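You operate a simulated robot arm through the tools that you are given. There is no shell and no other tool. Be economical: measure what you need, move in short steps, check, and stop when the job is done.

The job below is to be done with a simulated robot arm. You get a single attempt, and the scene is never put back.

## Task
Blow out the oiler's motor and lay it in the rack's empty cradle.
Fine: press the oiler button once, for one AIR cycle; end with the lever on CLOSED and the hood closed.
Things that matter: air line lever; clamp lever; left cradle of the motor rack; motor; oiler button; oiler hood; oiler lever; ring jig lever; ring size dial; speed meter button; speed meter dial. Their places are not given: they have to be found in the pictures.

Only the result counts: the job must be done as asked and must still hold three seconds after the hand-in. Knocking over, shifting, dropping, spilling or breaking anything else fails it.

## Robot
A 6-joint arm with a two-finger parallel gripper, fixed in place. Base frame: the origin is at the foot of the arm, x ahead of it, y to its left, z up; the work surface is at about z = 20. Units: mm, rad, N and s.
With the tool pointing down near the work surface it reaches from about 160 to 400 mm from the base axis. Its first joint turns from -1.152 to 1.152 rad. Payload 1.57 kg.
Tool frame: the origin (TCP) lies between the finger pads and is the grasp point; the fingertips stand 30 mm ahead of it; z points along the fingers, y is the line along which they close. Largest opening 80 mm; finger width 17, thickness 12; the body of the gripper, 40 by 82 mm, starts 80 mm behind the TCP.
Orientation is that of the tool frame in the base frame, as a unit quaternion [x, y, z, w]. With the fingers straight down and closing along the base's y, the tool's x points along the base's -x, its y along +y and its z along -z.

## Interface
- The arm moves only by the tool nudge_tool. Its argument "steps" is a list of rows, each an object of numbers (a shift or turn left out is 0, a gripper value left out holds the last): "jaw": the opening, from 0 (shut) to 1 (fully open); "x", "y", "z": the shift along the tool's x, y, z in units of 30 mm (1.0 is 30 mm); "rx", "ry", "rz": the turn, a rotation vector about the tool's x, y, z in units of 5 degrees (1.0 is 5 degrees). In form: [{"jaw": .., "x": .., "y": .., "z": .., "rx": .., "ry": .., "rz": ..}, ...]. A call has 1 to 12 rows; each row shifts and turns the commanded pose from where the row before left it, along the tool's axes as they then stand. A call with a number of a shift or a turn outside -1 to 1 is refused whole. Each row takes 0.2 s and may step no farther than 50 mm and 0.15 rad from the row before; otherwise, or with a gripper value out of range, the whole call is refused. Where a pose cannot be reached the arm comes as near as it can. A force on the tool above 40 N (or 10 N above the force at the start of the call, whichever is more), or a blocked arm, ends the call early, and 0.2 s more pass. The fingers move at their own pace (about 153 mm/s each) and stop on an object; they squeeze with about 37 N. The grip force told is the motor's: it shows also when the fingers shut on nothing. Time passes only in rows, and 0.2 s behind the last, so rows that do not move let the fingers close. The reply holds the time, the measured pose of the TCP, the force on the tool along the base axes, the opening and the grip force, in the units named above and with some noise, with the torque about the TCP (base axes, N m) and any sound that the robot's microphone picked up.
- Cameras (640 x 400 px; columns grow to the right, rows downward): "scene" is fixed at [67.4, -346.7, 417]; the picture's right is [0.63, -0.78, 0.00], its down [-0.49, -0.39, -0.78] and it looks along [0.61, 0.49, -0.62] (base axes); focal length 214 px, centre (320, 200). "wrist" rides on the gripper at [72, -7, -122] in the tool frame; the picture's right is [0.09, 1.00, 0.00], its down [-0.84, 0.08, -0.54] and it looks along [-0.54, 0.05, 0.84] (tool axes); focal length 238 px, centre (320, 200).
- grab_frame(camera): a new picture of that camera. It takes no simulated time.
- probe_pixels(camera, pixels): for up to 12 pixels [column, row] of the newest picture of that camera ("zoom" is the newest enlarged one), the place [x, y, z] in the base frame of the surface seen there, good to about 2 mm. It takes no simulated time.
- inspect(camera, box): a new picture of the part [left, top, right, bottom] of that camera's present view, enlarged. It takes no simulated time.
- hand_in(): hands the job in; it is judged then, once.

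Keep the steps short. Do not move on a guess: measure, check each grasp and each placing, and mend mistakes. In all there are 80 turns and 34 pictures (those below and enlarged ones count). Leave the gripper open and the arm clear of the work at the hand-in unless told otherwise, and finish with a single line.

The tools are called as a command line: name --argument value ..., lists and objects as JSON in quotes. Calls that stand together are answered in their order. nudge_tool: Moves the arm, as the interface text tells. Its arguments: {"type":"object","properties":{"steps":{"type":"array","items":{"type":"object","properties":{"jaw":{"type":"number"},"x":{"type":"number"},"y":{"type":"number"},"z":{"type":"number"},"rx":{"type":"number"},"ry":{"type":"number"},"rz":{"type":"number"}}}}},"required":["steps"]} The other tools are called the same way: grab_frame (camera) takes a picture; probe_pixels (camera, pixels) gives the place of the surface under pixels of a picture; inspect (camera, box) takes an enlarged picture of a part of a camera's view; hand_in () hands the job in.

At the start:

```text
time_s: 0.0
tool_pos: [228.7, -7.9, 280.1]
tool_rot: [0.001, 1.0, 0.001, 0.0]
wrist_force: [0.5, -0.1, 0.9]
torque: [0.0, -0.02, 0.0]
gripper_width: 79.9
finger_force: 0.1
```

scene: 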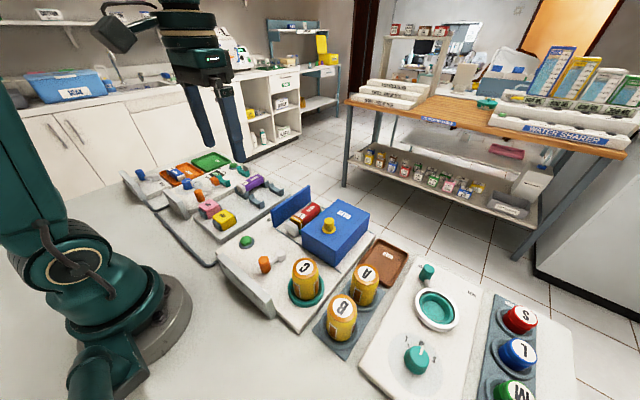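
wrist: 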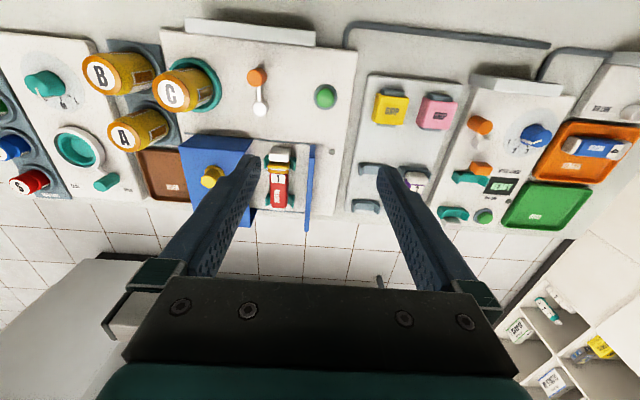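

I see the oiler in the middle (blue box hood, red motor, green button, orange lever). I'll enlarge both views to read labels.

inspect --camera "wrist" --box '[150, 10, 370, 240]'

inspect --camera "scene" --box '[210, 170, 390, 330]'

inspect --camera "wrist" --box '[340, 60, 640, 240]'

```text
1.74 times, centred on (260, 125) of wrist
```

zoom: 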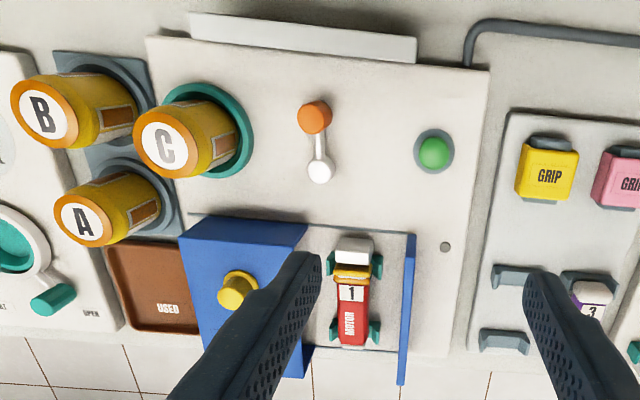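

```text
2.50 times, centred on (300, 250) of scene
```

zoom: 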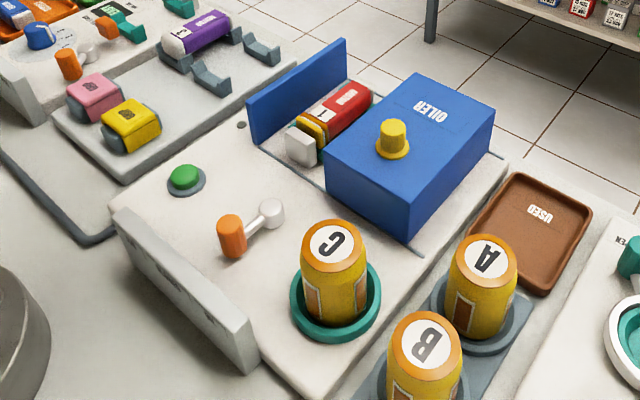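

```text
2.13 times, centred on (490, 150) of wrist
```

zoom: 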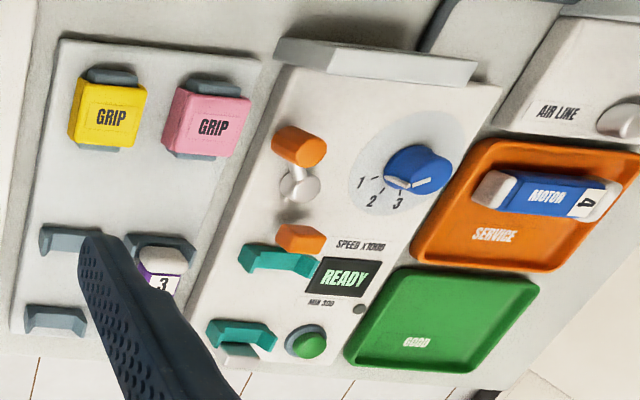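

The lever labels aren't readable yet. I'll measure key places from the two full pictures first.

probe_pixels --camera "wrist" --pixels '[[257, 76], [260, 108], [325, 96], [210, 176], [281, 157], [277, 190], [312, 150], [308, 225], [245, 140], [340, 120], [250, 30], [376, 172]]'

probe_pixels --camera "scene" --pixels '[[246, 241], [265, 262], [279, 256], [328, 222], [300, 212], [293, 228], [307, 213], [340, 214], [305, 187], [345, 240], [268, 195], [294, 194]]'

```text
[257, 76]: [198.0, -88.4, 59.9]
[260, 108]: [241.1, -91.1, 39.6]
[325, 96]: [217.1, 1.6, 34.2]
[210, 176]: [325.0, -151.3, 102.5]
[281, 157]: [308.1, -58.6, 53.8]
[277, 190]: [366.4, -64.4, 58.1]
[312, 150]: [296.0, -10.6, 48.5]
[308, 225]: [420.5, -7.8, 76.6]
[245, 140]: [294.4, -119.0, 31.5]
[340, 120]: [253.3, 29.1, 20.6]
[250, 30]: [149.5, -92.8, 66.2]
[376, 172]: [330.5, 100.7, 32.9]
```

```text
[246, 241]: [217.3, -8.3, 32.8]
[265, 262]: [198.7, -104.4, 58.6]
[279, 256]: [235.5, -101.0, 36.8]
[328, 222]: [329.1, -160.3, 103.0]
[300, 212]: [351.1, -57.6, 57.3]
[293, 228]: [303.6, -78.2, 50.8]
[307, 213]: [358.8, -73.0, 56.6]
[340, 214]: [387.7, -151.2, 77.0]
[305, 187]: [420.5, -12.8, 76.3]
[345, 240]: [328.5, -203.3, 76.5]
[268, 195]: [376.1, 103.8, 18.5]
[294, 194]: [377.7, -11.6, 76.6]
```

No labels around the lever are visible from here; perhaps they are on the white plate at the front (wrist 250,30). I'll back the hand towards the base and to its right to look.

nudge_tool --steps '[{"x": 1, "y": -1}, {"x": 1, "y": -1}, {"y": -0.5}]'

grab_frame --camera "wrist"

```text
time_s: 0.8
tool_pos: [168.4, -80.9, 280.0]
tool_rot: [-0.001, 1.0, 0.0, 0.0]
wrist_force: [0.0, -0.4, 0.3]
torque: [0.0, 0.03, -0.01]
gripper_width: 80.2
finger_force: 0.0
```

```text
28 pictures are left
```

wrist: 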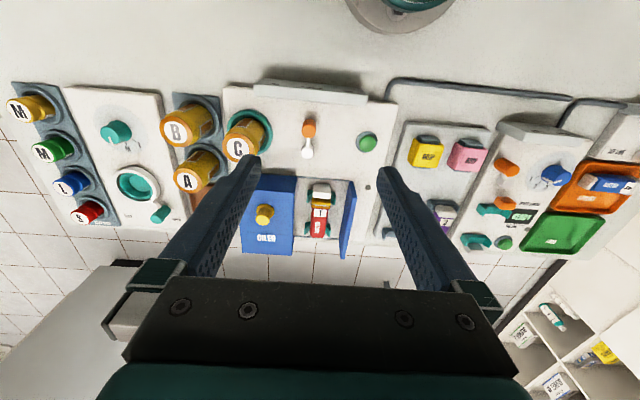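

inspect --camera "wrist" --box '[210, 60, 390, 172]'

inspect --camera "scene" --box '[110, 140, 270, 240]'

```text
3.56 times, centred on (300, 116) of wrist
```

zoom: 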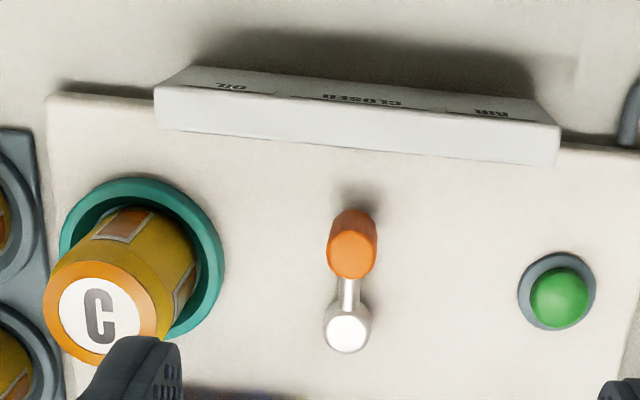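

```text
4.00 times, centred on (190, 190) of scene
```

zoom: 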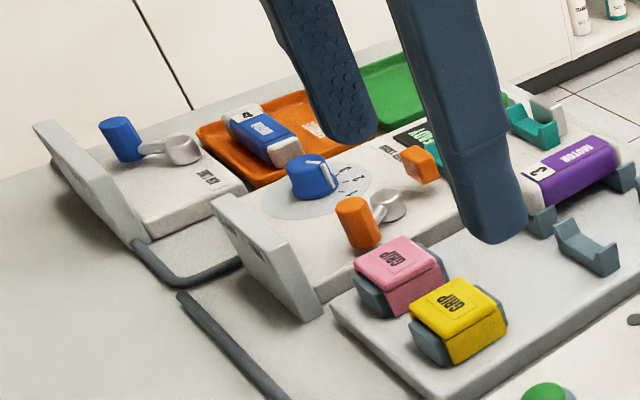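

The ledge reads OIL (right side, -y), CLOSED (middle), AIR (left, +y); the lever is on CLOSED. I'll measure those, and then look at the air line ledge.

probe_pixels --camera "wrist" --pixels '[[308, 129], [307, 153], [348, 91], [312, 88], [275, 84], [367, 142], [310, 113]]'

nudge_tool --steps '[{"y": 1}, {"y": 1}, {"y": 1}, {"y": 1}, {"y": 1}, {"y": 1}, {"y": 1}, {"y": 1}]'

grab_frame --camera "wrist"

```text
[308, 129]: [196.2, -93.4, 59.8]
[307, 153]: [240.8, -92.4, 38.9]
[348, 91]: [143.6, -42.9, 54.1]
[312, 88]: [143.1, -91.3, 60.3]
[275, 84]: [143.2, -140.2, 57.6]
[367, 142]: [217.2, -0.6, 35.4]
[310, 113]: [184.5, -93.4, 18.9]
```

```text
time_s: 2.6
tool_pos: [168.6, 158.8, 282.0]
tool_rot: [0.001, 1.0, 0.0, 0.0]
wrist_force: [0.5, 0.5, 0.5]
torque: [-0.04, -0.01, -0.01]
gripper_width: 80.0
finger_force: 0.2
```

```text
25 pictures are left
```

wrist: 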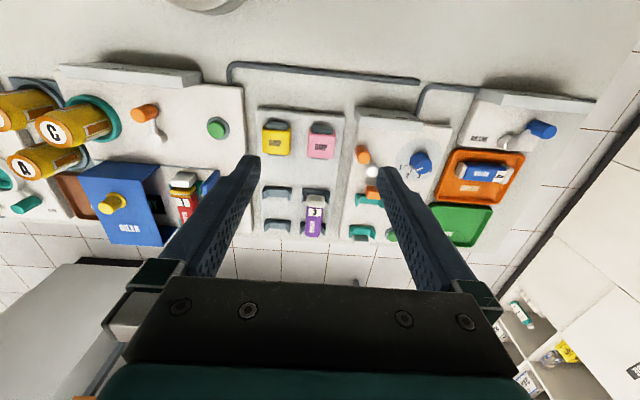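

inspect --camera "wrist" --box '[460, 75, 610, 165]'

probe_pixels --camera "wrist" --pixels '[[542, 129], [508, 142], [500, 95], [540, 98], [575, 104], [280, 190], [277, 225], [314, 211], [276, 208], [262, 190], [292, 190]]'

```text
4.27 times, centred on (535, 120) of wrist
```

zoom: 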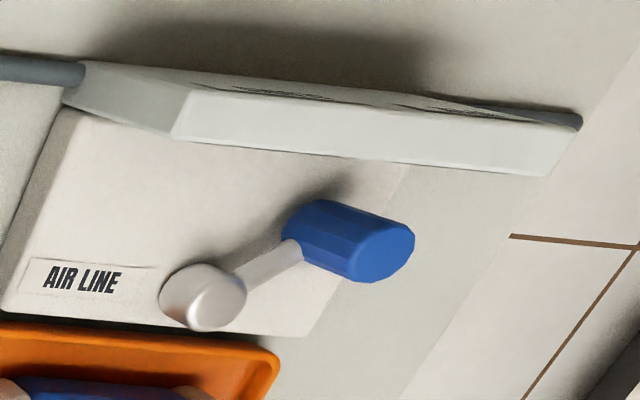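

```text
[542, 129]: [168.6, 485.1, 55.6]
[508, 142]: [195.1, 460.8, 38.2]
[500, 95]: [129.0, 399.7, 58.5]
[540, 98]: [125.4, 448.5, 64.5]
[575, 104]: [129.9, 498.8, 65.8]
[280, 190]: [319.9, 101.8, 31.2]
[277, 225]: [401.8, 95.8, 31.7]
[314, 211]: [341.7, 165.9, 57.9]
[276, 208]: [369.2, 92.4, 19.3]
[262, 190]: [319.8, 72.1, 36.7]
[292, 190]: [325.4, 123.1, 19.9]
```

The air line lever stands at about (169, 485) pointing to its +y label, which I can't read. I'll tilt the hand back to look at the ledge face.

nudge_tool --steps '[{"ry": -1, "y": 1}, {"ry": -1, "y": 1}, {"ry": -1, "y": 1}, {"ry": -1}, {"ry": -1}, {"ry": -1}]'

grab_frame --camera "wrist"

```text
time_s: 4.0
tool_pos: [249.2, 206.8, 280.2]
tool_rot: [0.0, 0.966, 0.0, 0.259]
wrist_force: [0.5, 0.3, 0.5]
torque: [0.01, 0.0, 0.0]
gripper_width: 80.0
finger_force: 0.0
out of reach, approached as far as the arm can: row 2, 3, 4, 5, 6
```

```text
23 pictures are left
```

wrist: 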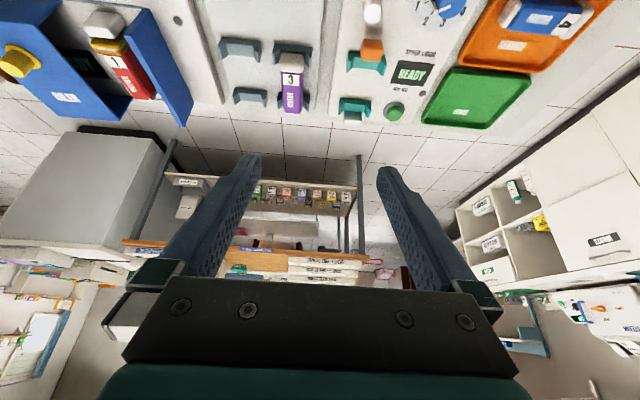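

That tilt did not help (but it shows a READY display behind the oiler motor). I'll level the hand again and come nearer to the air line ledge from the left.

nudge_tool --steps '[{"ry": 1}, {"ry": 1}, {"ry": 1}, {"ry": 1}, {"ry": 1}, {"ry": 1}]'

```text
time_s: 5.4
tool_pos: [241.7, 200.8, 269.4]
tool_rot: [-0.001, 1.0, -0.001, -0.001]
wrist_force: [-0.2, 0.7, -0.3]
torque: [-0.01, -0.01, 0.03]
gripper_width: 80.0
finger_force: 0.1
out of reach, approached as far as the arm can: row 6
```

nudge_tool --steps '[{"z": 1, "y": 0.9}, {"z": 1, "y": 0.9}, {"y": 0.9, "x": 0.8}, {"x": 0.8}, {"x": 0.8}]'

grab_frame --camera "wrist"

```text
time_s: 6.6
tool_pos: [181.1, 275.9, 206.8]
tool_rot: [-0.001, 1.0, 0.0, -0.001]
wrist_force: [0.1, 0.2, 0.0]
torque: [-0.04, 0.02, 0.0]
gripper_width: 79.6
finger_force: 0.1
out of reach, approached as far as the arm can: row 5
```

```text
22 pictures are left
```

wrist: 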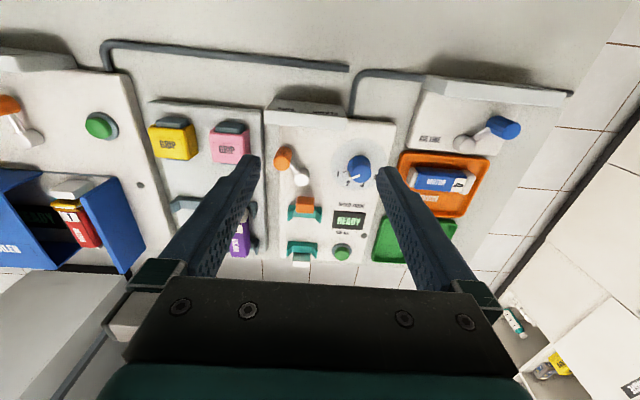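

inspect --camera "wrist" --box '[410, 60, 590, 160]'

probe_pixels --camera "wrist" --pixels '[[505, 128], [465, 143], [459, 80], [525, 86], [140, 185], [185, 205]]'

```text
3.56 times, centred on (500, 110) of wrist
```

zoom: 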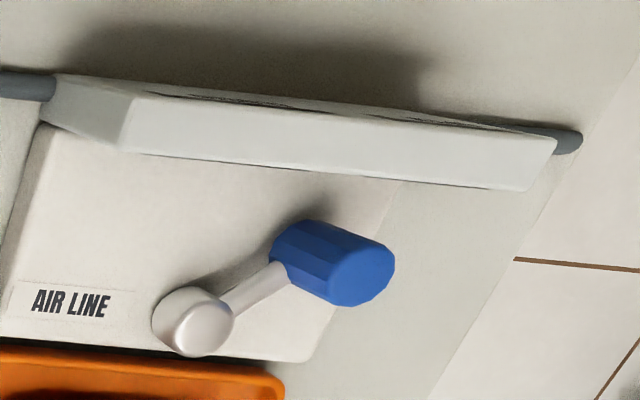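

```text
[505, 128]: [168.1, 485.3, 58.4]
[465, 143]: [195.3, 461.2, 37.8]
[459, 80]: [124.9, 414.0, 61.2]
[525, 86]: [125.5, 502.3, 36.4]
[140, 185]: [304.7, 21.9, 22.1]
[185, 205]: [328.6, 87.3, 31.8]
```

The air line label can't be read and the lever lies beyond reach (radius ~513). I'll read the oiler's display.

inspect --camera "wrist" --box '[0, 160, 150, 280]'

```text
3.33 times, centred on (75, 220) of wrist
```

zoom: 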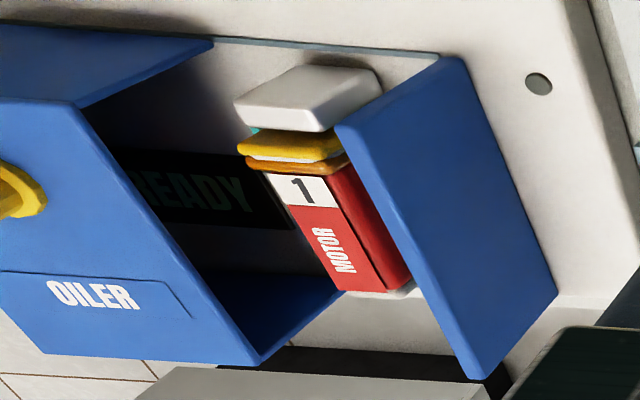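

The oiler display says READY. Next: take the lever knob at (197,-94,60). First travel high to above it.

nudge_tool --steps '[{"x": -0.5, "y": -1}, {"y": -1}, {"y": -1}, {"y": -1}, {"y": -1}, {"y": -1}, {"y": -1}, {"y": -1}, {"y": -1}, {"y": -1}, {"y": -1}, {"y": -1, "jaw": 0.5}]'

grab_frame --camera "scene"

```text
time_s: 9.2
tool_pos: [195.9, -83.8, 207.2]
tool_rot: [0.0, 1.0, 0.0, 0.0]
wrist_force: [0.7, -0.1, 0.2]
torque: [0.01, 0.0, -0.01]
gripper_width: 40.1
finger_force: 0.1
```

```text
19 pictures are left
```

scene: 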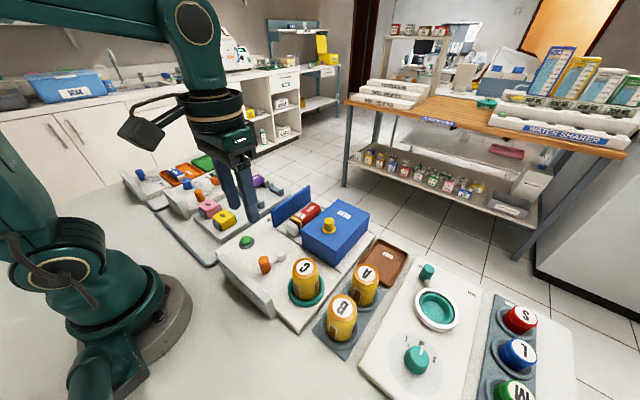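

Hand above the knob. Shift 10 mm and go down with fingers straddling the knob.

nudge_tool --steps '[{"y": -0.34, "x": -0.05}, {"z": 1}, {"z": 1}, {"z": 1}, {"z": 1}, {"z": 0.5}]'

inspect --camera "wrist" --box '[200, 80, 440, 280]'

```text
time_s: 10.6
tool_pos: [197.0, -93.9, 74.2]
tool_rot: [0.0, 1.0, 0.0, 0.0]
wrist_force: [-0.5, 0.0, -0.7]
torque: [0.02, 0.06, 0.01]
gripper_width: 39.7
finger_force: 0.0
```

```text
2.00 times, centred on (320, 180) of wrist
```

zoom: 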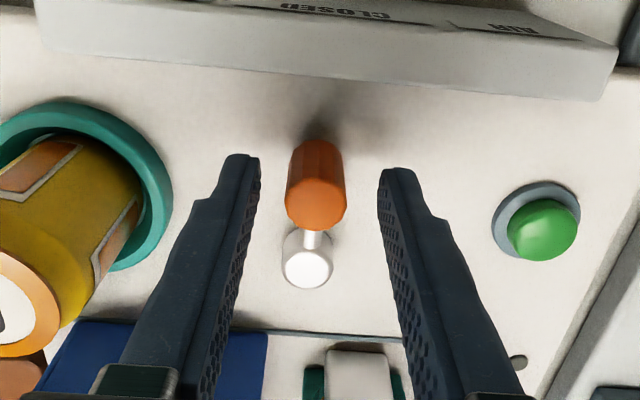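

Fingers straddle the knob nicely. Close and check the grip.

nudge_tool --steps '[{"z": 0.15}, {"jaw": 0}, {}, {}]'

```text
time_s: 11.6
tool_pos: [197.0, -93.7, 69.0]
tool_rot: [0.0, 1.0, 0.001, 0.0]
wrist_force: [-4.4, -1.1, 9.8]
torque: [0.28, 0.04, -0.02]
gripper_width: 20.5
finger_force: 34.1
```

Knob held (20.5 mm). Swing along the arc towards AIR (+y).

nudge_tool --steps '[{"y": 0.25, "x": -0.02}, {"y": 0.25, "x": -0.066}, {"y": 0.235, "x": -0.108}]'

```text
time_s: 12.4
tool_pos: [204.3, -72.4, 68.4]
tool_rot: [0.0, 1.0, 0.0, 0.0]
wrist_force: [-1.6, -6.4, 1.3]
torque: [0.2, -0.18, -0.24]
gripper_width: 20.4
finger_force: 34.3
```

nudge_tool --steps '[{"y": 0.21, "x": -0.147}, {}]'

inspect --camera "scene" --box '[200, 190, 360, 310]'

```text
time_s: 13.0
tool_pos: [207.7, -65.6, 68.1]
tool_rot: [0.0, 1.0, 0.0, -0.001]
wrist_force: [2.8, -1.4, -24.0]
torque: [-0.1, 0.03, 0.04]
gripper_width: 19.8
finger_force: 33.8
```

```text
3.33 times, centred on (280, 250) of scene
```

zoom: 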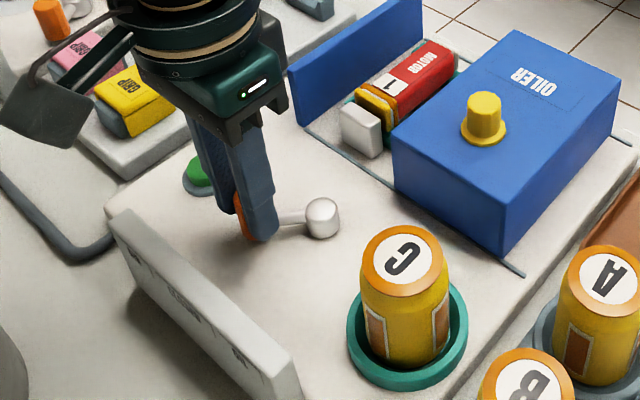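

Lever followed to about 40°, no stop felt. Release, rise, and see where it rests.

nudge_tool --steps '[{"jaw": 0.5}, {}, {"z": -1}, {"z": -1}, {"z": -1}, {"z": -1}]'

grab_frame --camera "wrist"

```text
time_s: 14.4
tool_pos: [208.4, -65.0, 191.1]
tool_rot: [0.0, 1.0, 0.0, 0.0]
wrist_force: [0.7, -0.4, -0.4]
torque: [-0.02, -0.02, -0.04]
gripper_width: 40.0
finger_force: 0.0
```

```text
16 pictures are left
```

wrist: 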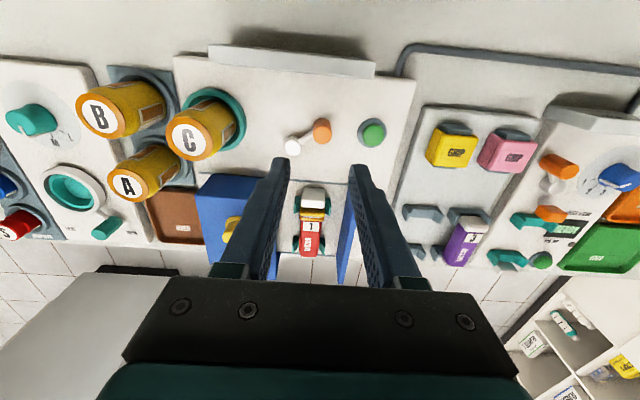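

probe_pixels --camera "wrist" --pixels '[[322, 131], [292, 148], [372, 130], [232, 230], [352, 205], [313, 195], [313, 205], [308, 245], [296, 205], [330, 214]]'

```text
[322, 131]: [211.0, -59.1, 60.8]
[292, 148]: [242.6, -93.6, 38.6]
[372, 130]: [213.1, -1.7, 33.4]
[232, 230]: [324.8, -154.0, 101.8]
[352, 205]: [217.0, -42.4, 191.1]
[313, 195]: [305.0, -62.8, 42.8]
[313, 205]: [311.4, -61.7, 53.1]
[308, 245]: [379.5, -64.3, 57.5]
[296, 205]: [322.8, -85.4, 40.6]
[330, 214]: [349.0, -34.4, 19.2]
```

Lever rests at ~47° (snapped to AIR detent). Now measure the hood's top corners, knob and wall in the scene enlargement.

probe_pixels --camera "zoom" --pixels '[[400, 138], [496, 36], [612, 70], [503, 195], [484, 97], [470, 125], [497, 125], [300, 72], [415, 8], [297, 120], [397, 180], [360, 135]]'

```text
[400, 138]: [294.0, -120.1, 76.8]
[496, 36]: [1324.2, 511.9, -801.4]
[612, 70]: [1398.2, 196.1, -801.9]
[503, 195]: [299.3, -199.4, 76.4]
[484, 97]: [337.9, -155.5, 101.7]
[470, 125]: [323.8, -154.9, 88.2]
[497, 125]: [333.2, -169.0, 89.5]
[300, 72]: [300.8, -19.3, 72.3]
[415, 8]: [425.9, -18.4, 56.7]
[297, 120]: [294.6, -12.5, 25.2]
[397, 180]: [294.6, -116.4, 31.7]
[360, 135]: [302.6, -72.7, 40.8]
```

Hood spans y −202…−116, wall inner face at y ≈ −18; so it slides about +98. Knob at about (330,−157), z 77–102. Go above it and down.

nudge_tool --steps '[{"x": -1, "y": -0.77}, {"x": -1, "y": -0.77}, {"x": -1, "y": -0.77}, {"x": -1, "y": -0.77}, {"x": -0.05, "jaw": 0.6}, {"z": 1}, {"z": 1}]'

inspect --camera "wrist" --box '[200, 80, 440, 280]'

```text
time_s: 16.0
tool_pos: [327.7, -156.0, 129.0]
tool_rot: [0.0, 1.0, 0.001, 0.001]
wrist_force: [0.4, 0.4, -0.6]
torque: [0.02, 0.01, -0.01]
gripper_width: 48.3
finger_force: 0.1
```

```text
2.00 times, centred on (320, 180) of wrist
```

zoom: 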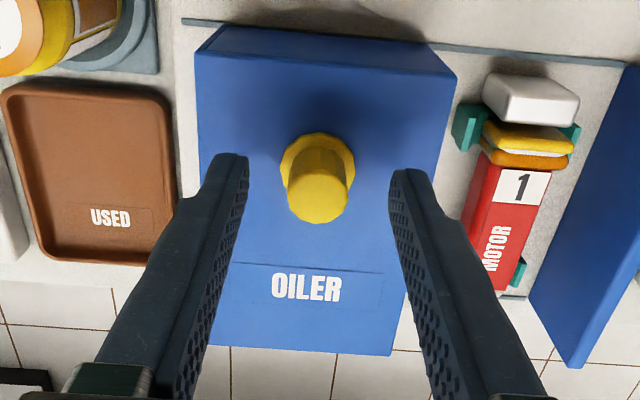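

probe_pixels --camera "zoom" --pixels '[[317, 190], [300, 165], [345, 195], [290, 195], [225, 60], [430, 78], [575, 352], [590, 240], [500, 70], [535, 110], [490, 270]]'

```text
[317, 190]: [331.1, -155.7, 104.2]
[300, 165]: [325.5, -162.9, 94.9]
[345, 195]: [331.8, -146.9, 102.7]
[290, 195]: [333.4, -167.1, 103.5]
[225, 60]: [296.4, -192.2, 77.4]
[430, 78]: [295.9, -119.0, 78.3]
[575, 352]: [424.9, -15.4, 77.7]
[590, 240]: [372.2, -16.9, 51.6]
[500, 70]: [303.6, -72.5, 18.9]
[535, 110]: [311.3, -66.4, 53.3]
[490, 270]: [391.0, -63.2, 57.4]
```

Knob centre ≈ (333,−157). Go down 15 mm, close.

nudge_tool --steps '[{"x": -0.15, "z": 0.3}, {"z": 0.2}, {"jaw": 0}, {}, {}]'

```text
time_s: 17.2
tool_pos: [334.3, -156.6, 112.9]
tool_rot: [0.0, 1.0, 0.0, 0.0]
wrist_force: [-0.9, -0.9, 1.8]
torque: [0.35, -0.03, 0.02]
gripper_width: 20.9
finger_force: 34.6
```

Gripped (20.9 mm). Slide the hood +y about 90 mm in modest steps.

nudge_tool --steps '[{"y": 0.5}, {"y": 0.5}, {"y": 0.5}, {"y": 0.5}, {"y": 0.5}, {"y": 0.5}]'

```text
time_s: 18.6
tool_pos: [334.1, -69.1, 113.7]
tool_rot: [0.0, 1.0, 0.001, -0.002]
wrist_force: [0.4, 0.3, -23.5]
torque: [-0.39, -0.11, 0.0]
gripper_width: 21.5
finger_force: 34.4
```

nudge_tool --steps '[{"y": 0.15}, {"y": 0.15}, {"y": 0.1}]'

inspect --camera "scene" --box '[200, 170, 400, 310]'

```text
time_s: 19.2
tool_pos: [334.5, -63.1, 115.5]
tool_rot: [0.001, 1.0, -0.006, 0.0]
wrist_force: [1.8, -5.7, -1.8]
torque: [0.28, 0.09, 0.09]
gripper_width: 21.4
finger_force: 34.0
stopped in row 3: the force on the tool passed its limit at 44 N (the readings are from after the stop); the commanded pose is now the measured one
```

```text
2.86 times, centred on (300, 240) of scene
```

zoom: 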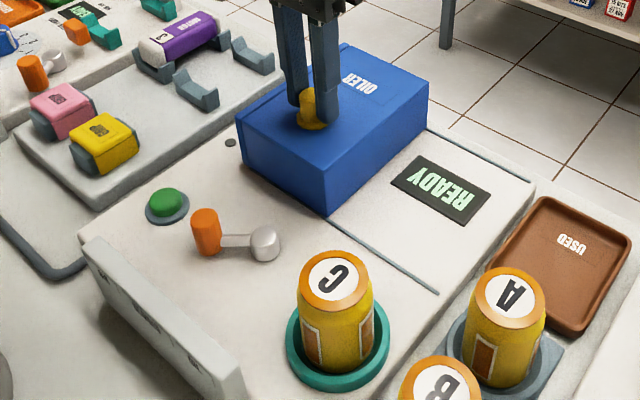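

Hood is closed against the wall, display READY. Release, rise and travel above the button (217,−1.5).

nudge_tool --steps '[{"jaw": 0.5}, {}, {"z": -1}, {"z": -1}, {"x": 1, "y": 0.5}, {"x": 1, "y": 0.5, "jaw": 0}, {"x": 1, "y": 0.5}, {"x": 0.9, "y": 0.55}, {"z": 1}, {"z": 1}]'

inspect --camera "wrist" --box '[200, 80, 440, 280]'

```text
time_s: 21.4
tool_pos: [218.3, -2.7, 113.0]
tool_rot: [0.002, 1.0, -0.006, 0.0]
wrist_force: [-0.2, 0.0, 0.1]
torque: [0.01, 0.0, -0.01]
gripper_width: 0.2
finger_force: 21.7
```

```text
2.00 times, centred on (320, 180) of wrist
```

zoom: 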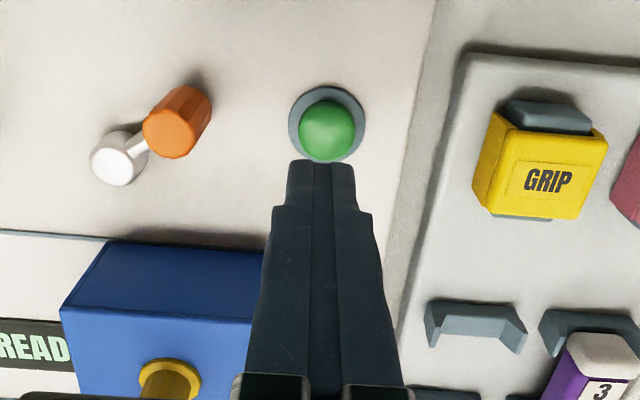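

probe_pixels --camera "zoom" --pixels '[[327, 128], [327, 108], [310, 130], [345, 130], [327, 150], [180, 130]]'

```text
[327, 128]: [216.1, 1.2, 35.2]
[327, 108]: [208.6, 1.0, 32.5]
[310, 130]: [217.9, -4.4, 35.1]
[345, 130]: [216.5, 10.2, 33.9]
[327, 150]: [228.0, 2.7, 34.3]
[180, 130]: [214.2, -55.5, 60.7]
```

Button centre ≈ (217.5, 1.5), top z 36. Centre and go down to just above.

nudge_tool --steps '[{"y": 0.14}, {"z": 1}, {"z": 0.4}]'

```text
time_s: 22.2
tool_pos: [217.9, 1.1, 71.5]
tool_rot: [0.001, 1.0, -0.006, 0.0]
wrist_force: [-0.6, 0.7, -0.6]
torque: [-0.02, 0.01, -0.03]
gripper_width: 0.0
finger_force: 21.2
```

Now press gently.

nudge_tool --steps '[{"z": 0.1}, {"z": 0.08}, {"z": 0.08}]'

```text
time_s: 23.1
tool_pos: [218.4, 0.7, 65.7]
tool_rot: [0.001, 1.0, -0.007, 0.0]
wrist_force: [0.8, -0.3, 0.7]
torque: [-0.02, 0.01, 0.03]
gripper_width: 0.1
finger_force: 21.4
```

nudge_tool --steps '[{"z": 0.07}]'

```text
time_s: 23.4
tool_pos: [217.9, 0.6, 63.2]
tool_rot: [0.001, 1.0, -0.006, 0.0]
wrist_force: [-0.1, 0.3, 0.9]
torque: [0.0, 0.02, 0.01]
gripper_width: 0.3
finger_force: 21.3
```

nudge_tool --steps '[{"z": 0.07}]'

```text
time_s: 23.9
tool_pos: [218.2, 0.1, 62.0]
tool_rot: [0.001, 1.0, -0.007, 0.002]
wrist_force: [0.7, -0.1, 0.5]
torque: [0.02, -0.01, -0.01]
gripper_width: 0.1
finger_force: 21.2
```

nudge_tool --steps '[{"z": 0.07}]'

inspect --camera "scene" --box '[200, 170, 400, 310]'

```text
time_s: 24.2
tool_pos: [217.3, 0.7, 60.0]
tool_rot: [0.001, 1.0, -0.007, 0.001]
wrist_force: [2.2, -0.1, 3.7]
torque: [0.0, -0.07, 0.01]
gripper_width: 0.4
finger_force: 20.6
heard: click
```

```text
2.86 times, centred on (300, 240) of scene
```

zoom: 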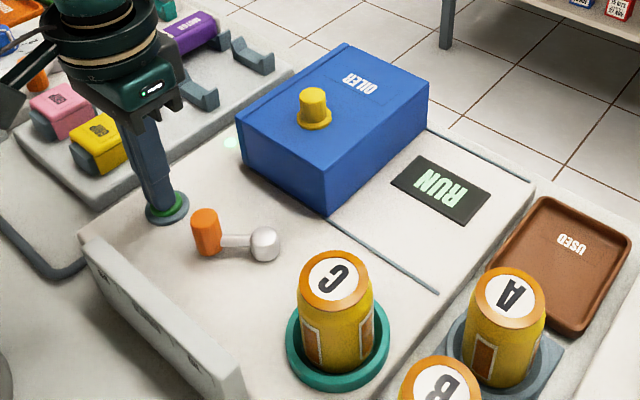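

Click heard, display shows RUN, lamp lit. Rise off the button and wait for the cycle to end.

nudge_tool --steps '[{"z": -1}, {"z": -1}, {"z": -1}, {}, {}, {}, {}, {}, {}, {}, {}, {}]'

inspect --camera "scene" --box '[200, 170, 400, 310]'

```text
time_s: 26.9
tool_pos: [217.7, 3.2, 149.8]
tool_rot: [0.001, 1.0, -0.006, 0.0]
wrist_force: [0.8, 0.3, 0.3]
torque: [0.01, -0.02, 0.01]
gripper_width: 0.0
finger_force: 21.9
```

```text
2.86 times, centred on (300, 240) of scene
```

zoom: 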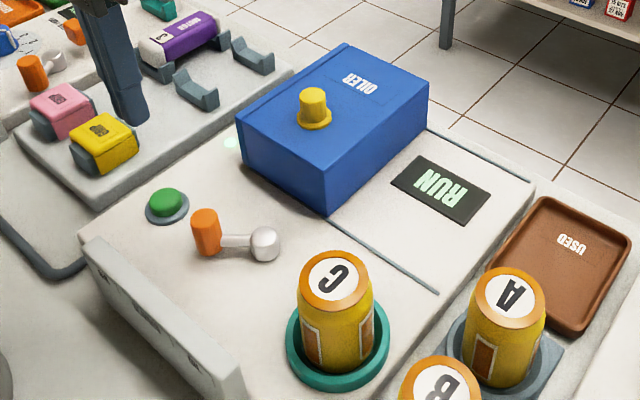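

Still RUN. Wait, while hovering toward the lever.

nudge_tool --steps '[{"jaw": 0.5, "y": -1}, {"y": -1, "x": 0.2}, {}, {}, {}, {}, {}, {}, {}, {}, {}, {}]'

nudge_tool --steps '[{}, {}, {}, {}, {}, {}, {}, {}, {}, {}, {}, {}]'

inspect --camera "scene" --box '[200, 170, 400, 310]'

```text
time_s: 29.4
tool_pos: [212.2, -58.3, 149.6]
tool_rot: [0.001, 1.0, -0.006, 0.001]
wrist_force: [-0.2, -0.9, -0.2]
torque: [0.03, 0.03, 0.02]
gripper_width: 40.1
finger_force: 0.1
```

```text
time_s: 32.0
tool_pos: [211.3, -58.1, 149.2]
tool_rot: [0.001, 1.0, -0.006, 0.0]
wrist_force: [0.1, 0.7, 0.1]
torque: [-0.01, -0.02, -0.02]
gripper_width: 40.2
finger_force: 0.0
```

```text
2.86 times, centred on (300, 240) of scene
```

zoom: 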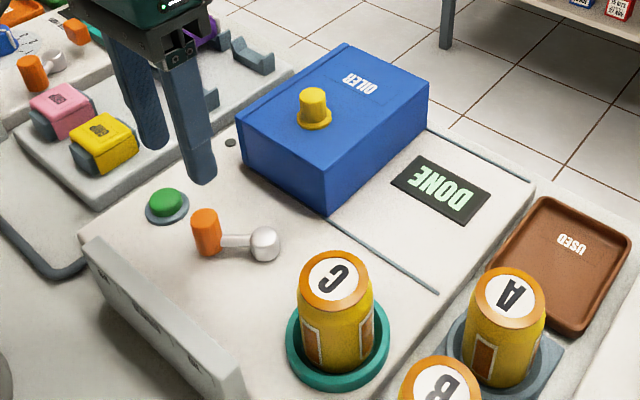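

DONE. Now the lever back: descend on the knob and grip.

nudge_tool --steps '[{"y": -0.04, "z": 0.9}, {"z": 0.9}, {"z": 0.87}, {"jaw": 0}, {}, {}]'

```text
time_s: 33.5
tool_pos: [211.2, -61.7, 71.4]
tool_rot: [0.002, 1.0, -0.006, 0.0]
wrist_force: [-6.5, -19.3, 11.9]
torque: [-0.03, -0.09, -0.35]
gripper_width: 20.2
finger_force: 33.5
```

Gripped (20.2 mm). Swing back along the arc to CLOSED.

nudge_tool --steps '[{"x": 0.243, "y": -0.25}, {"x": 0.153, "y": -0.3}, {"x": 0.08, "y": -0.3}, {"x": 0.013, "y": -0.2}]'

```text
time_s: 34.5
tool_pos: [196.1, -92.4, 70.7]
tool_rot: [0.003, 1.0, -0.006, -0.002]
wrist_force: [-8.3, 6.1, -14.1]
torque: [0.65, 0.15, 0.27]
gripper_width: 20.6
finger_force: 34.3
```

Release, rise and travel above the hood knob (334,−63).

nudge_tool --steps '[{"jaw": 0.5}, {}, {"z": -1}, {"z": -1}, {"z": -1}, {"x": -1, "y": 0.2}, {"x": -1, "y": 0.2}, {"x": -1, "y": 0.2}, {"x": -1, "y": 0.2}, {"x": -0.6, "y": 0.17}]'

inspect --camera "scene" --box '[200, 170, 400, 310]'

```text
time_s: 36.6
tool_pos: [335.9, -62.8, 158.6]
tool_rot: [0.001, 1.0, -0.006, 0.0]
wrist_force: [0.2, -0.5, 0.3]
torque: [-0.01, -0.02, -0.01]
gripper_width: 40.1
finger_force: 0.1
```

```text
2.86 times, centred on (300, 240) of scene
```

zoom: 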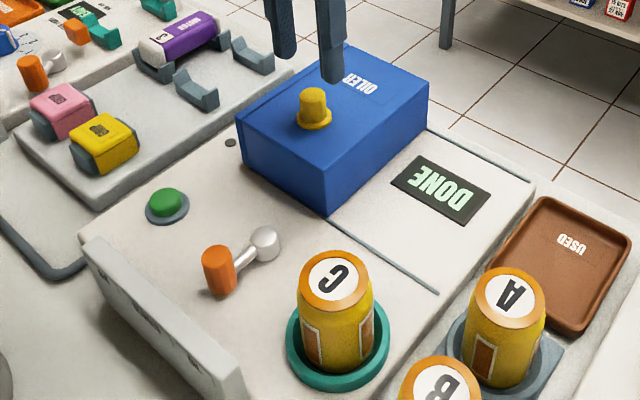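

Check the lever angle and knob.

probe_pixels --camera "zoom" --pixels '[[218, 251], [264, 234], [313, 95], [326, 107], [300, 107]]'

nudge_tool --steps '[{"z": 0.8}, {"z": 0.73}, {"jaw": 0}, {}, {}]'

```text
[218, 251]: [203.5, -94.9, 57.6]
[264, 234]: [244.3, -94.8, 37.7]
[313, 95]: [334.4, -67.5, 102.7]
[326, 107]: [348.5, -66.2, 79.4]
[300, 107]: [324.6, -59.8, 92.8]
```

```text
time_s: 37.9
tool_pos: [334.8, -64.5, 113.0]
tool_rot: [0.001, 1.0, -0.009, 0.0]
wrist_force: [-7.2, -24.0, 14.2]
torque: [0.13, -0.41, -0.11]
gripper_width: 21.4
finger_force: 34.5
```

Lever is back on CLOSED, hood knob gripped. Slide the hood open by −y 92 mm.

nudge_tool --steps '[{"y": -0.5}, {"y": -0.5}, {"y": -0.5}, {"y": -0.5}, {"y": -0.5}, {"y": -0.5}]'

```text
time_s: 39.2
tool_pos: [333.9, -152.5, 114.6]
tool_rot: [0.002, 1.0, -0.005, 0.0]
wrist_force: [13.1, -0.1, -23.7]
torque: [0.46, -0.37, -0.01]
gripper_width: 21.6
finger_force: 34.8
```

Push the last 4 mm, release, rise, move over the motor (345,−63) and look.

nudge_tool --steps '[{"y": -0.13}, {"jaw": 0.5}, {}, {"z": -1}, {"z": -1, "jaw": 0.65}, {"y": 1}, {"y": 1}, {"y": 1}, {"y": 0.13}]'

grab_frame --camera "wrist"

```text
time_s: 41.2
tool_pos: [332.8, -62.7, 170.7]
tool_rot: [0.002, 1.0, -0.007, 0.0]
wrist_force: [-0.3, -0.2, 0.3]
torque: [0.0, 0.02, -0.01]
gripper_width: 51.9
finger_force: 0.1
```

```text
8 pictures are left
```

wrist: 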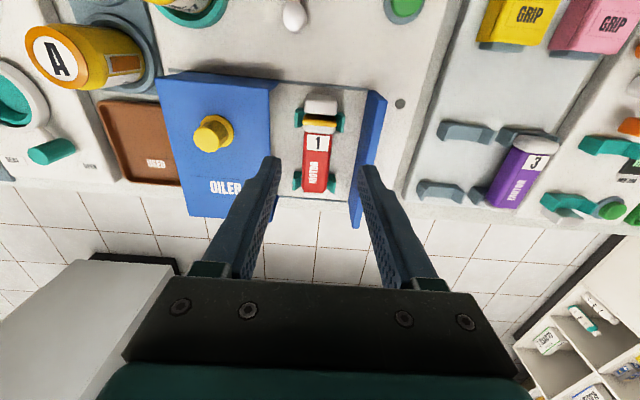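

probe_pixels --camera "wrist" --pixels '[[321, 104], [319, 124], [305, 150], [333, 150], [316, 185], [299, 118], [341, 120], [297, 182], [318, 150], [362, 150], [264, 150]]'

probe_pixels --camera "wrist" --pixels '[[463, 128], [446, 132], [486, 134], [440, 188], [420, 190], [462, 192], [530, 140], [515, 180], [545, 148], [506, 195], [500, 160], [452, 160]]'

```text
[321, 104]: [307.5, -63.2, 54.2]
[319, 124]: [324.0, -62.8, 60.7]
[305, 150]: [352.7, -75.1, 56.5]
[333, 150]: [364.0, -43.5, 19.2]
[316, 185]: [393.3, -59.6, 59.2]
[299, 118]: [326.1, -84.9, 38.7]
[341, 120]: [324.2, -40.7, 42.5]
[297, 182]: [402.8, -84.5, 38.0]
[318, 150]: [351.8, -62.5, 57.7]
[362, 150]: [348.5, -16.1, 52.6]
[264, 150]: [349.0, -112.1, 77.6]
```

```text
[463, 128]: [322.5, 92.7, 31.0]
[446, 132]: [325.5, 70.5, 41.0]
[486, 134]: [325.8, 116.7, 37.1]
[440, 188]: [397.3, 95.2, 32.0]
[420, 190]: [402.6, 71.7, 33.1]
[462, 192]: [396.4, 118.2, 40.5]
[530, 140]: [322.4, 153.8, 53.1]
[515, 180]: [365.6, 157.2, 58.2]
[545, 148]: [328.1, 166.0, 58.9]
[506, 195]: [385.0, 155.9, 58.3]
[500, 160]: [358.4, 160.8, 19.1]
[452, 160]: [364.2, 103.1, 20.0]
```

inspect --camera "wrist" --box '[400, 100, 580, 220]'

```text
3.33 times, centred on (490, 160) of wrist
```

zoom: 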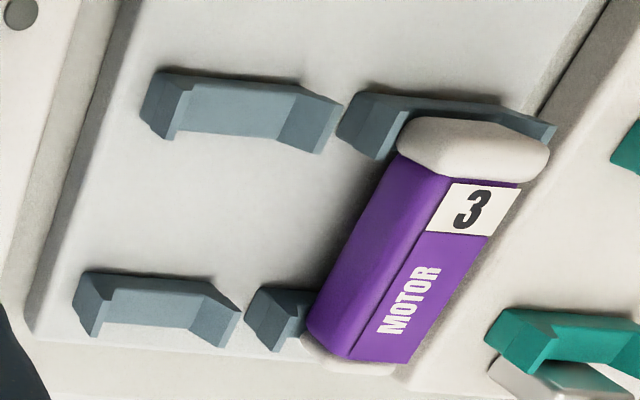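

probe_pixels --camera "zoom" --pixels '[[166, 76], [158, 120], [328, 97], [325, 145], [185, 110], [285, 115], [240, 82], [240, 132], [95, 275], [95, 325], [230, 300], [228, 338]]'

probe_pixels --camera "zoom" --pixels '[[440, 122], [420, 140], [540, 150], [470, 170], [405, 170], [510, 195], [320, 310], [390, 345], [455, 260], [350, 95], [545, 125], [350, 365]]'

```text
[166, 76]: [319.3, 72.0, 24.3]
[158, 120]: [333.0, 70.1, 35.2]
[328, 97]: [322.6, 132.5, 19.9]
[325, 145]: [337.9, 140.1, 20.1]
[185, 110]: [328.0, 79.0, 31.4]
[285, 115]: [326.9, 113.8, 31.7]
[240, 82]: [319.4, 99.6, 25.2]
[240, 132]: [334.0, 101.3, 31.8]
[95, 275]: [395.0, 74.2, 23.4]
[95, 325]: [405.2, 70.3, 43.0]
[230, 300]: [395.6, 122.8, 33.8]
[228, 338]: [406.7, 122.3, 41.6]
```

```text
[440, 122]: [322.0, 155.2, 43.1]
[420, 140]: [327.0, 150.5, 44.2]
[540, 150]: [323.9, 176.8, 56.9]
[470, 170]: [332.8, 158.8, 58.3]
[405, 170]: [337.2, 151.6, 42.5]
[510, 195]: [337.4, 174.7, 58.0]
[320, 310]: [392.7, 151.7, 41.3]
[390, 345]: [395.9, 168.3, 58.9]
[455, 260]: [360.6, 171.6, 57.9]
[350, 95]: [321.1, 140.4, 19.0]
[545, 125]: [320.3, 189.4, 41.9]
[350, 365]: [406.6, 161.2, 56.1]
```

Left cradle: supports at x ≈ 327 and 401, flat y 79–114 (centre ≈ 96.5), seat z ≈ 31.7. Now the red motor up close.

inspect --camera "wrist" --box '[250, 80, 400, 205]'

```text
3.20 times, centred on (325, 142) of wrist
```

zoom: 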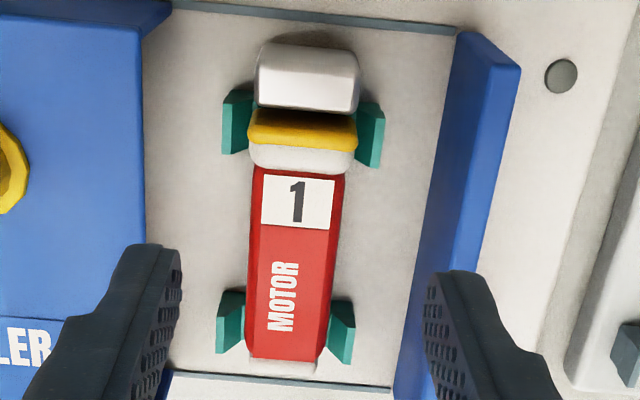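

probe_pixels --camera "zoom" --pixels '[[308, 52], [308, 80], [308, 105], [302, 117], [302, 133], [300, 155], [298, 185], [290, 350], [285, 368], [235, 130], [370, 140], [255, 130]]'

probe_pixels --camera "zoom" --pixels '[[235, 98], [238, 152], [232, 298], [232, 348], [258, 230], [335, 230], [251, 250], [330, 250], [322, 350], [340, 362], [357, 120], [248, 115]]'

```text
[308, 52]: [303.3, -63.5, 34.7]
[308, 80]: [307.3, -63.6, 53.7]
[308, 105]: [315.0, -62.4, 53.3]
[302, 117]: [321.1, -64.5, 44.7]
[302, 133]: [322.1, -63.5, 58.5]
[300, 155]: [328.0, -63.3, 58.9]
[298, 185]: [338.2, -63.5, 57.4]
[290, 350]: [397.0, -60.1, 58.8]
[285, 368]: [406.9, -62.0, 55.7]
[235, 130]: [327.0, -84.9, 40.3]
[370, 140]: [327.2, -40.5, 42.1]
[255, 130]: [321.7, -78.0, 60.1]
```

```text
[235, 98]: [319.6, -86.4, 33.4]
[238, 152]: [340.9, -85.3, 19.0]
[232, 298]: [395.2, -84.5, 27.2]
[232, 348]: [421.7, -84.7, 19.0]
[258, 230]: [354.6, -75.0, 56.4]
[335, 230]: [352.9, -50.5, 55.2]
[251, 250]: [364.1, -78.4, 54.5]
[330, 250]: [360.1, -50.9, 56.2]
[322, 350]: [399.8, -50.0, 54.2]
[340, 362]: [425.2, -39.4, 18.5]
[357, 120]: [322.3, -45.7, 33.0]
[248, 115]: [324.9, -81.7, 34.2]
```

Motor spans x 320–407, y centre −62.7, top z 58; same x as the rack cradle. I'll grip it mid-body at x 364. Move over and go down.

nudge_tool --steps '[{"x": -1}, {"x": -0.04}, {"z": 1}, {"z": 1}, {"z": 1}, {"z": 0.75}]'

```text
time_s: 42.6
tool_pos: [363.2, -63.0, 59.8]
tool_rot: [0.001, 1.0, -0.006, 0.0]
wrist_force: [0.2, -0.2, 0.4]
torque: [0.01, 0.0, -0.01]
gripper_width: 52.1
finger_force: 0.2
```

nudge_tool --steps '[{"z": 0.1}, {"jaw": 0}, {}, {}]'

```text
time_s: 43.6
tool_pos: [363.6, -62.2, 57.4]
tool_rot: [0.0, 1.0, -0.007, 0.001]
wrist_force: [0.9, -5.5, 0.0]
torque: [-0.09, -0.01, 0.06]
gripper_width: 29.1
finger_force: 37.0
```

Gripped (29.1 mm). Lift slowly 20 mm first.

nudge_tool --steps '[{"z": -0.2}, {"z": -0.3}, {"z": -0.3}]'

```text
time_s: 44.5
tool_pos: [363.1, -62.2, 81.1]
tool_rot: [0.001, 1.0, -0.007, 0.0]
wrist_force: [-0.2, -0.2, -1.2]
torque: [-0.03, 0.03, -0.02]
gripper_width: 29.1
finger_force: 36.9
```

Free. Lift over the wall and travel to y ≈ 96.5.

nudge_tool --steps '[{"z": -1}, {"z": -1}, {"z": -0.3}, {"y": 1}, {"y": 1}, {"y": 1}, {"y": 1}, {"y": 1}, {"y": 0.29}]'

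grab_frame --camera "wrist"

```text
time_s: 46.5
tool_pos: [363.5, 96.1, 150.1]
tool_rot: [0.002, 1.0, -0.006, -0.001]
wrist_force: [-0.5, 0.4, -1.8]
torque: [-0.01, -0.01, 0.01]
gripper_width: 29.1
finger_force: 36.7
```

```text
5 pictures are left
```

wrist: 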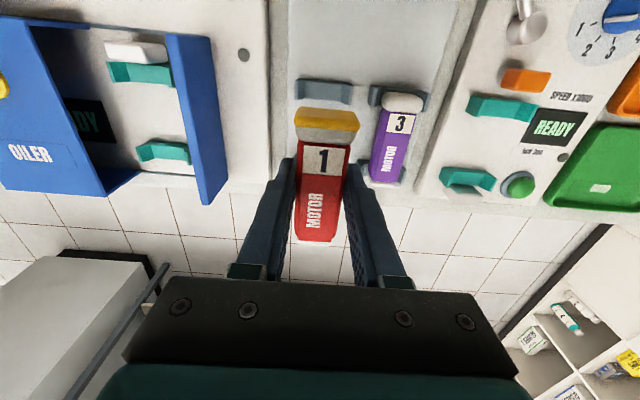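

probe_pixels --camera "wrist" --pixels '[[302, 90], [350, 92], [325, 88], [310, 88], [340, 92], [328, 115], [300, 117], [356, 122], [318, 235], [405, 102], [385, 118]]'

```text
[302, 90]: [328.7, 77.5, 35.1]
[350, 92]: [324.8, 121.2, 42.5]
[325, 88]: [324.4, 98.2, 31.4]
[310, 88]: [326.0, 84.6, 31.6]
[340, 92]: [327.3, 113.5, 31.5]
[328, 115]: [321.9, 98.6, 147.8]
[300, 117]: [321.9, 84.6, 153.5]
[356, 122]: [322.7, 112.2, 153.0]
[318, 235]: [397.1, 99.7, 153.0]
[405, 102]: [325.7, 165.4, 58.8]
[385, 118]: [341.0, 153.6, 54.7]
```

Alignment is within ~1 mm. Descend to just above seating.

nudge_tool --steps '[{"z": 1, "y": -0.02}, {"z": 1}, {"z": 0.6}, {"z": 0.3}]'

```text
time_s: 47.5
tool_pos: [363.9, 95.6, 61.2]
tool_rot: [0.002, 1.0, -0.006, 0.0]
wrist_force: [0.1, -0.9, -0.8]
torque: [0.04, 0.03, 0.02]
gripper_width: 29.1
finger_force: 37.3
```

nudge_tool --steps '[{"z": 0.06}, {"z": 0.05}]'

```text
time_s: 48.0
tool_pos: [365.6, 94.9, 57.0]
tool_rot: [0.002, 1.0, -0.007, 0.0]
wrist_force: [1.0, 0.7, -1.1]
torque: [-0.01, 0.01, 0.03]
gripper_width: 28.9
finger_force: 36.8
```

nudge_tool --steps '[{"z": 0.04}, {"z": 0.03}]'

```text
time_s: 48.6
tool_pos: [366.0, 95.9, 56.8]
tool_rot: [0.001, 1.0, -0.006, 0.001]
wrist_force: [-3.6, -3.1, 14.0]
torque: [0.14, 0.31, 0.09]
gripper_width: 29.0
finger_force: 37.1
```

Contact (14 N up): seated. Release gently to a modest opening, rise, look.

nudge_tool --steps '[{"jaw": 0.55}, {}, {"z": -1}, {"z": -1}, {"z": -1}, {"z": -0.6}]'

grab_frame --camera "wrist"

```text
time_s: 50.0
tool_pos: [365.6, 97.8, 165.2]
tool_rot: [0.001, 1.0, -0.007, 0.0]
wrist_force: [0.6, -0.4, -0.5]
torque: [0.01, -0.01, -0.01]
gripper_width: 44.0
finger_force: 0.0
```

```text
4 pictures are left
```

wrist: 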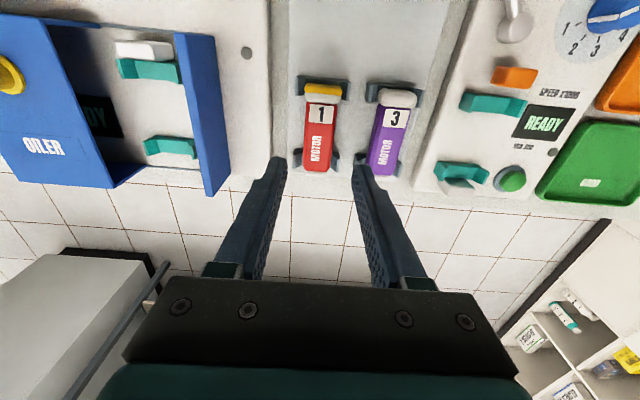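

The motor lies in the left cradle. Verify its heights, and travel to the hood knob (334,−157).

probe_pixels --camera "wrist" --pixels '[[321, 100], [317, 165], [308, 130], [330, 130], [390, 155], [398, 97]]'

nudge_tool --steps '[{"y": -1, "x": 0.2}, {"y": -1, "x": 0.2}, {"y": -1, "x": 0.2}, {"y": -1, "x": 0.2}, {"y": -1, "x": 0.2}, {"y": -1}, {"y": -1}, {"y": -1}, {"y": -0.45}]'

inspect --camera "wrist" --box '[200, 80, 440, 280]'

```text
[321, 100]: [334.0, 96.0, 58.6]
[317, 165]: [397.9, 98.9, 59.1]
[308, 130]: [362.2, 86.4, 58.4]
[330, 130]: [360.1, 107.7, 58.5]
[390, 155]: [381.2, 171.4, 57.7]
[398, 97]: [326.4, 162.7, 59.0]
```

```text
time_s: 52.0
tool_pos: [334.7, -156.8, 166.3]
tool_rot: [0.001, 1.0, -0.006, 0.0]
wrist_force: [0.3, 0.6, -0.1]
torque: [0.01, 0.0, -0.01]
gripper_width: 43.9
finger_force: 0.0
```

```text
2.00 times, centred on (320, 180) of wrist
```

zoom: 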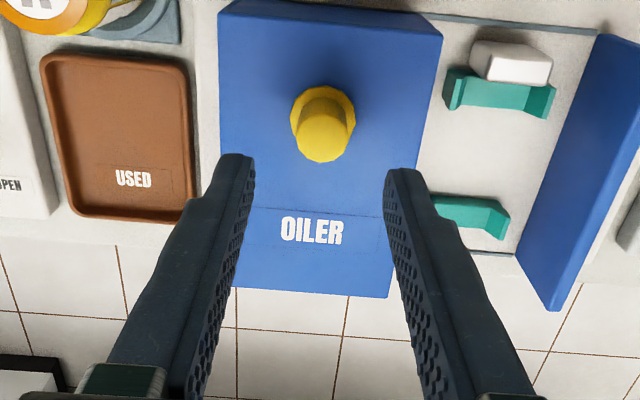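

Motor is level and at the same height as its neighbour. Knob is between the fingers; descend and grip.

nudge_tool --steps '[{"z": 0.9}, {"z": 0.87}, {"jaw": 0}, {}, {}]'

nudge_tool --steps '[{"y": 0.5}, {"y": 0.5}, {"y": 0.5}, {"y": 0.5}, {"y": 0.5}, {"y": 0.5}]'

nudge_tool --steps '[{"y": 0.12}, {"y": 0.12}, {"y": 0.1}, {"y": 0.1}]'

```text
time_s: 53.2
tool_pos: [334.8, -157.7, 114.5]
tool_rot: [0.001, 1.0, -0.006, 0.0]
wrist_force: [-8.0, 0.2, 10.8]
torque: [0.42, -0.07, -0.04]
gripper_width: 21.4
finger_force: 34.6
```

```text
time_s: 54.6
tool_pos: [334.7, -66.7, 114.5]
tool_rot: [0.001, 1.0, -0.006, -0.001]
wrist_force: [-8.5, 1.0, 11.6]
torque: [0.52, 0.79, 0.09]
gripper_width: 21.4
finger_force: 35.1
```

```text
time_s: 55.4
tool_pos: [335.2, -64.0, 115.2]
tool_rot: [0.002, 1.0, -0.014, -0.002]
wrist_force: [0.3, -7.8, -2.4]
torque: [0.52, -0.07, 0.02]
gripper_width: 21.6
finger_force: 35.1
stopped in row 3: the force on the tool passed its limit at 45 N (the readings are from after the stop); the commanded pose is now the measured one
```

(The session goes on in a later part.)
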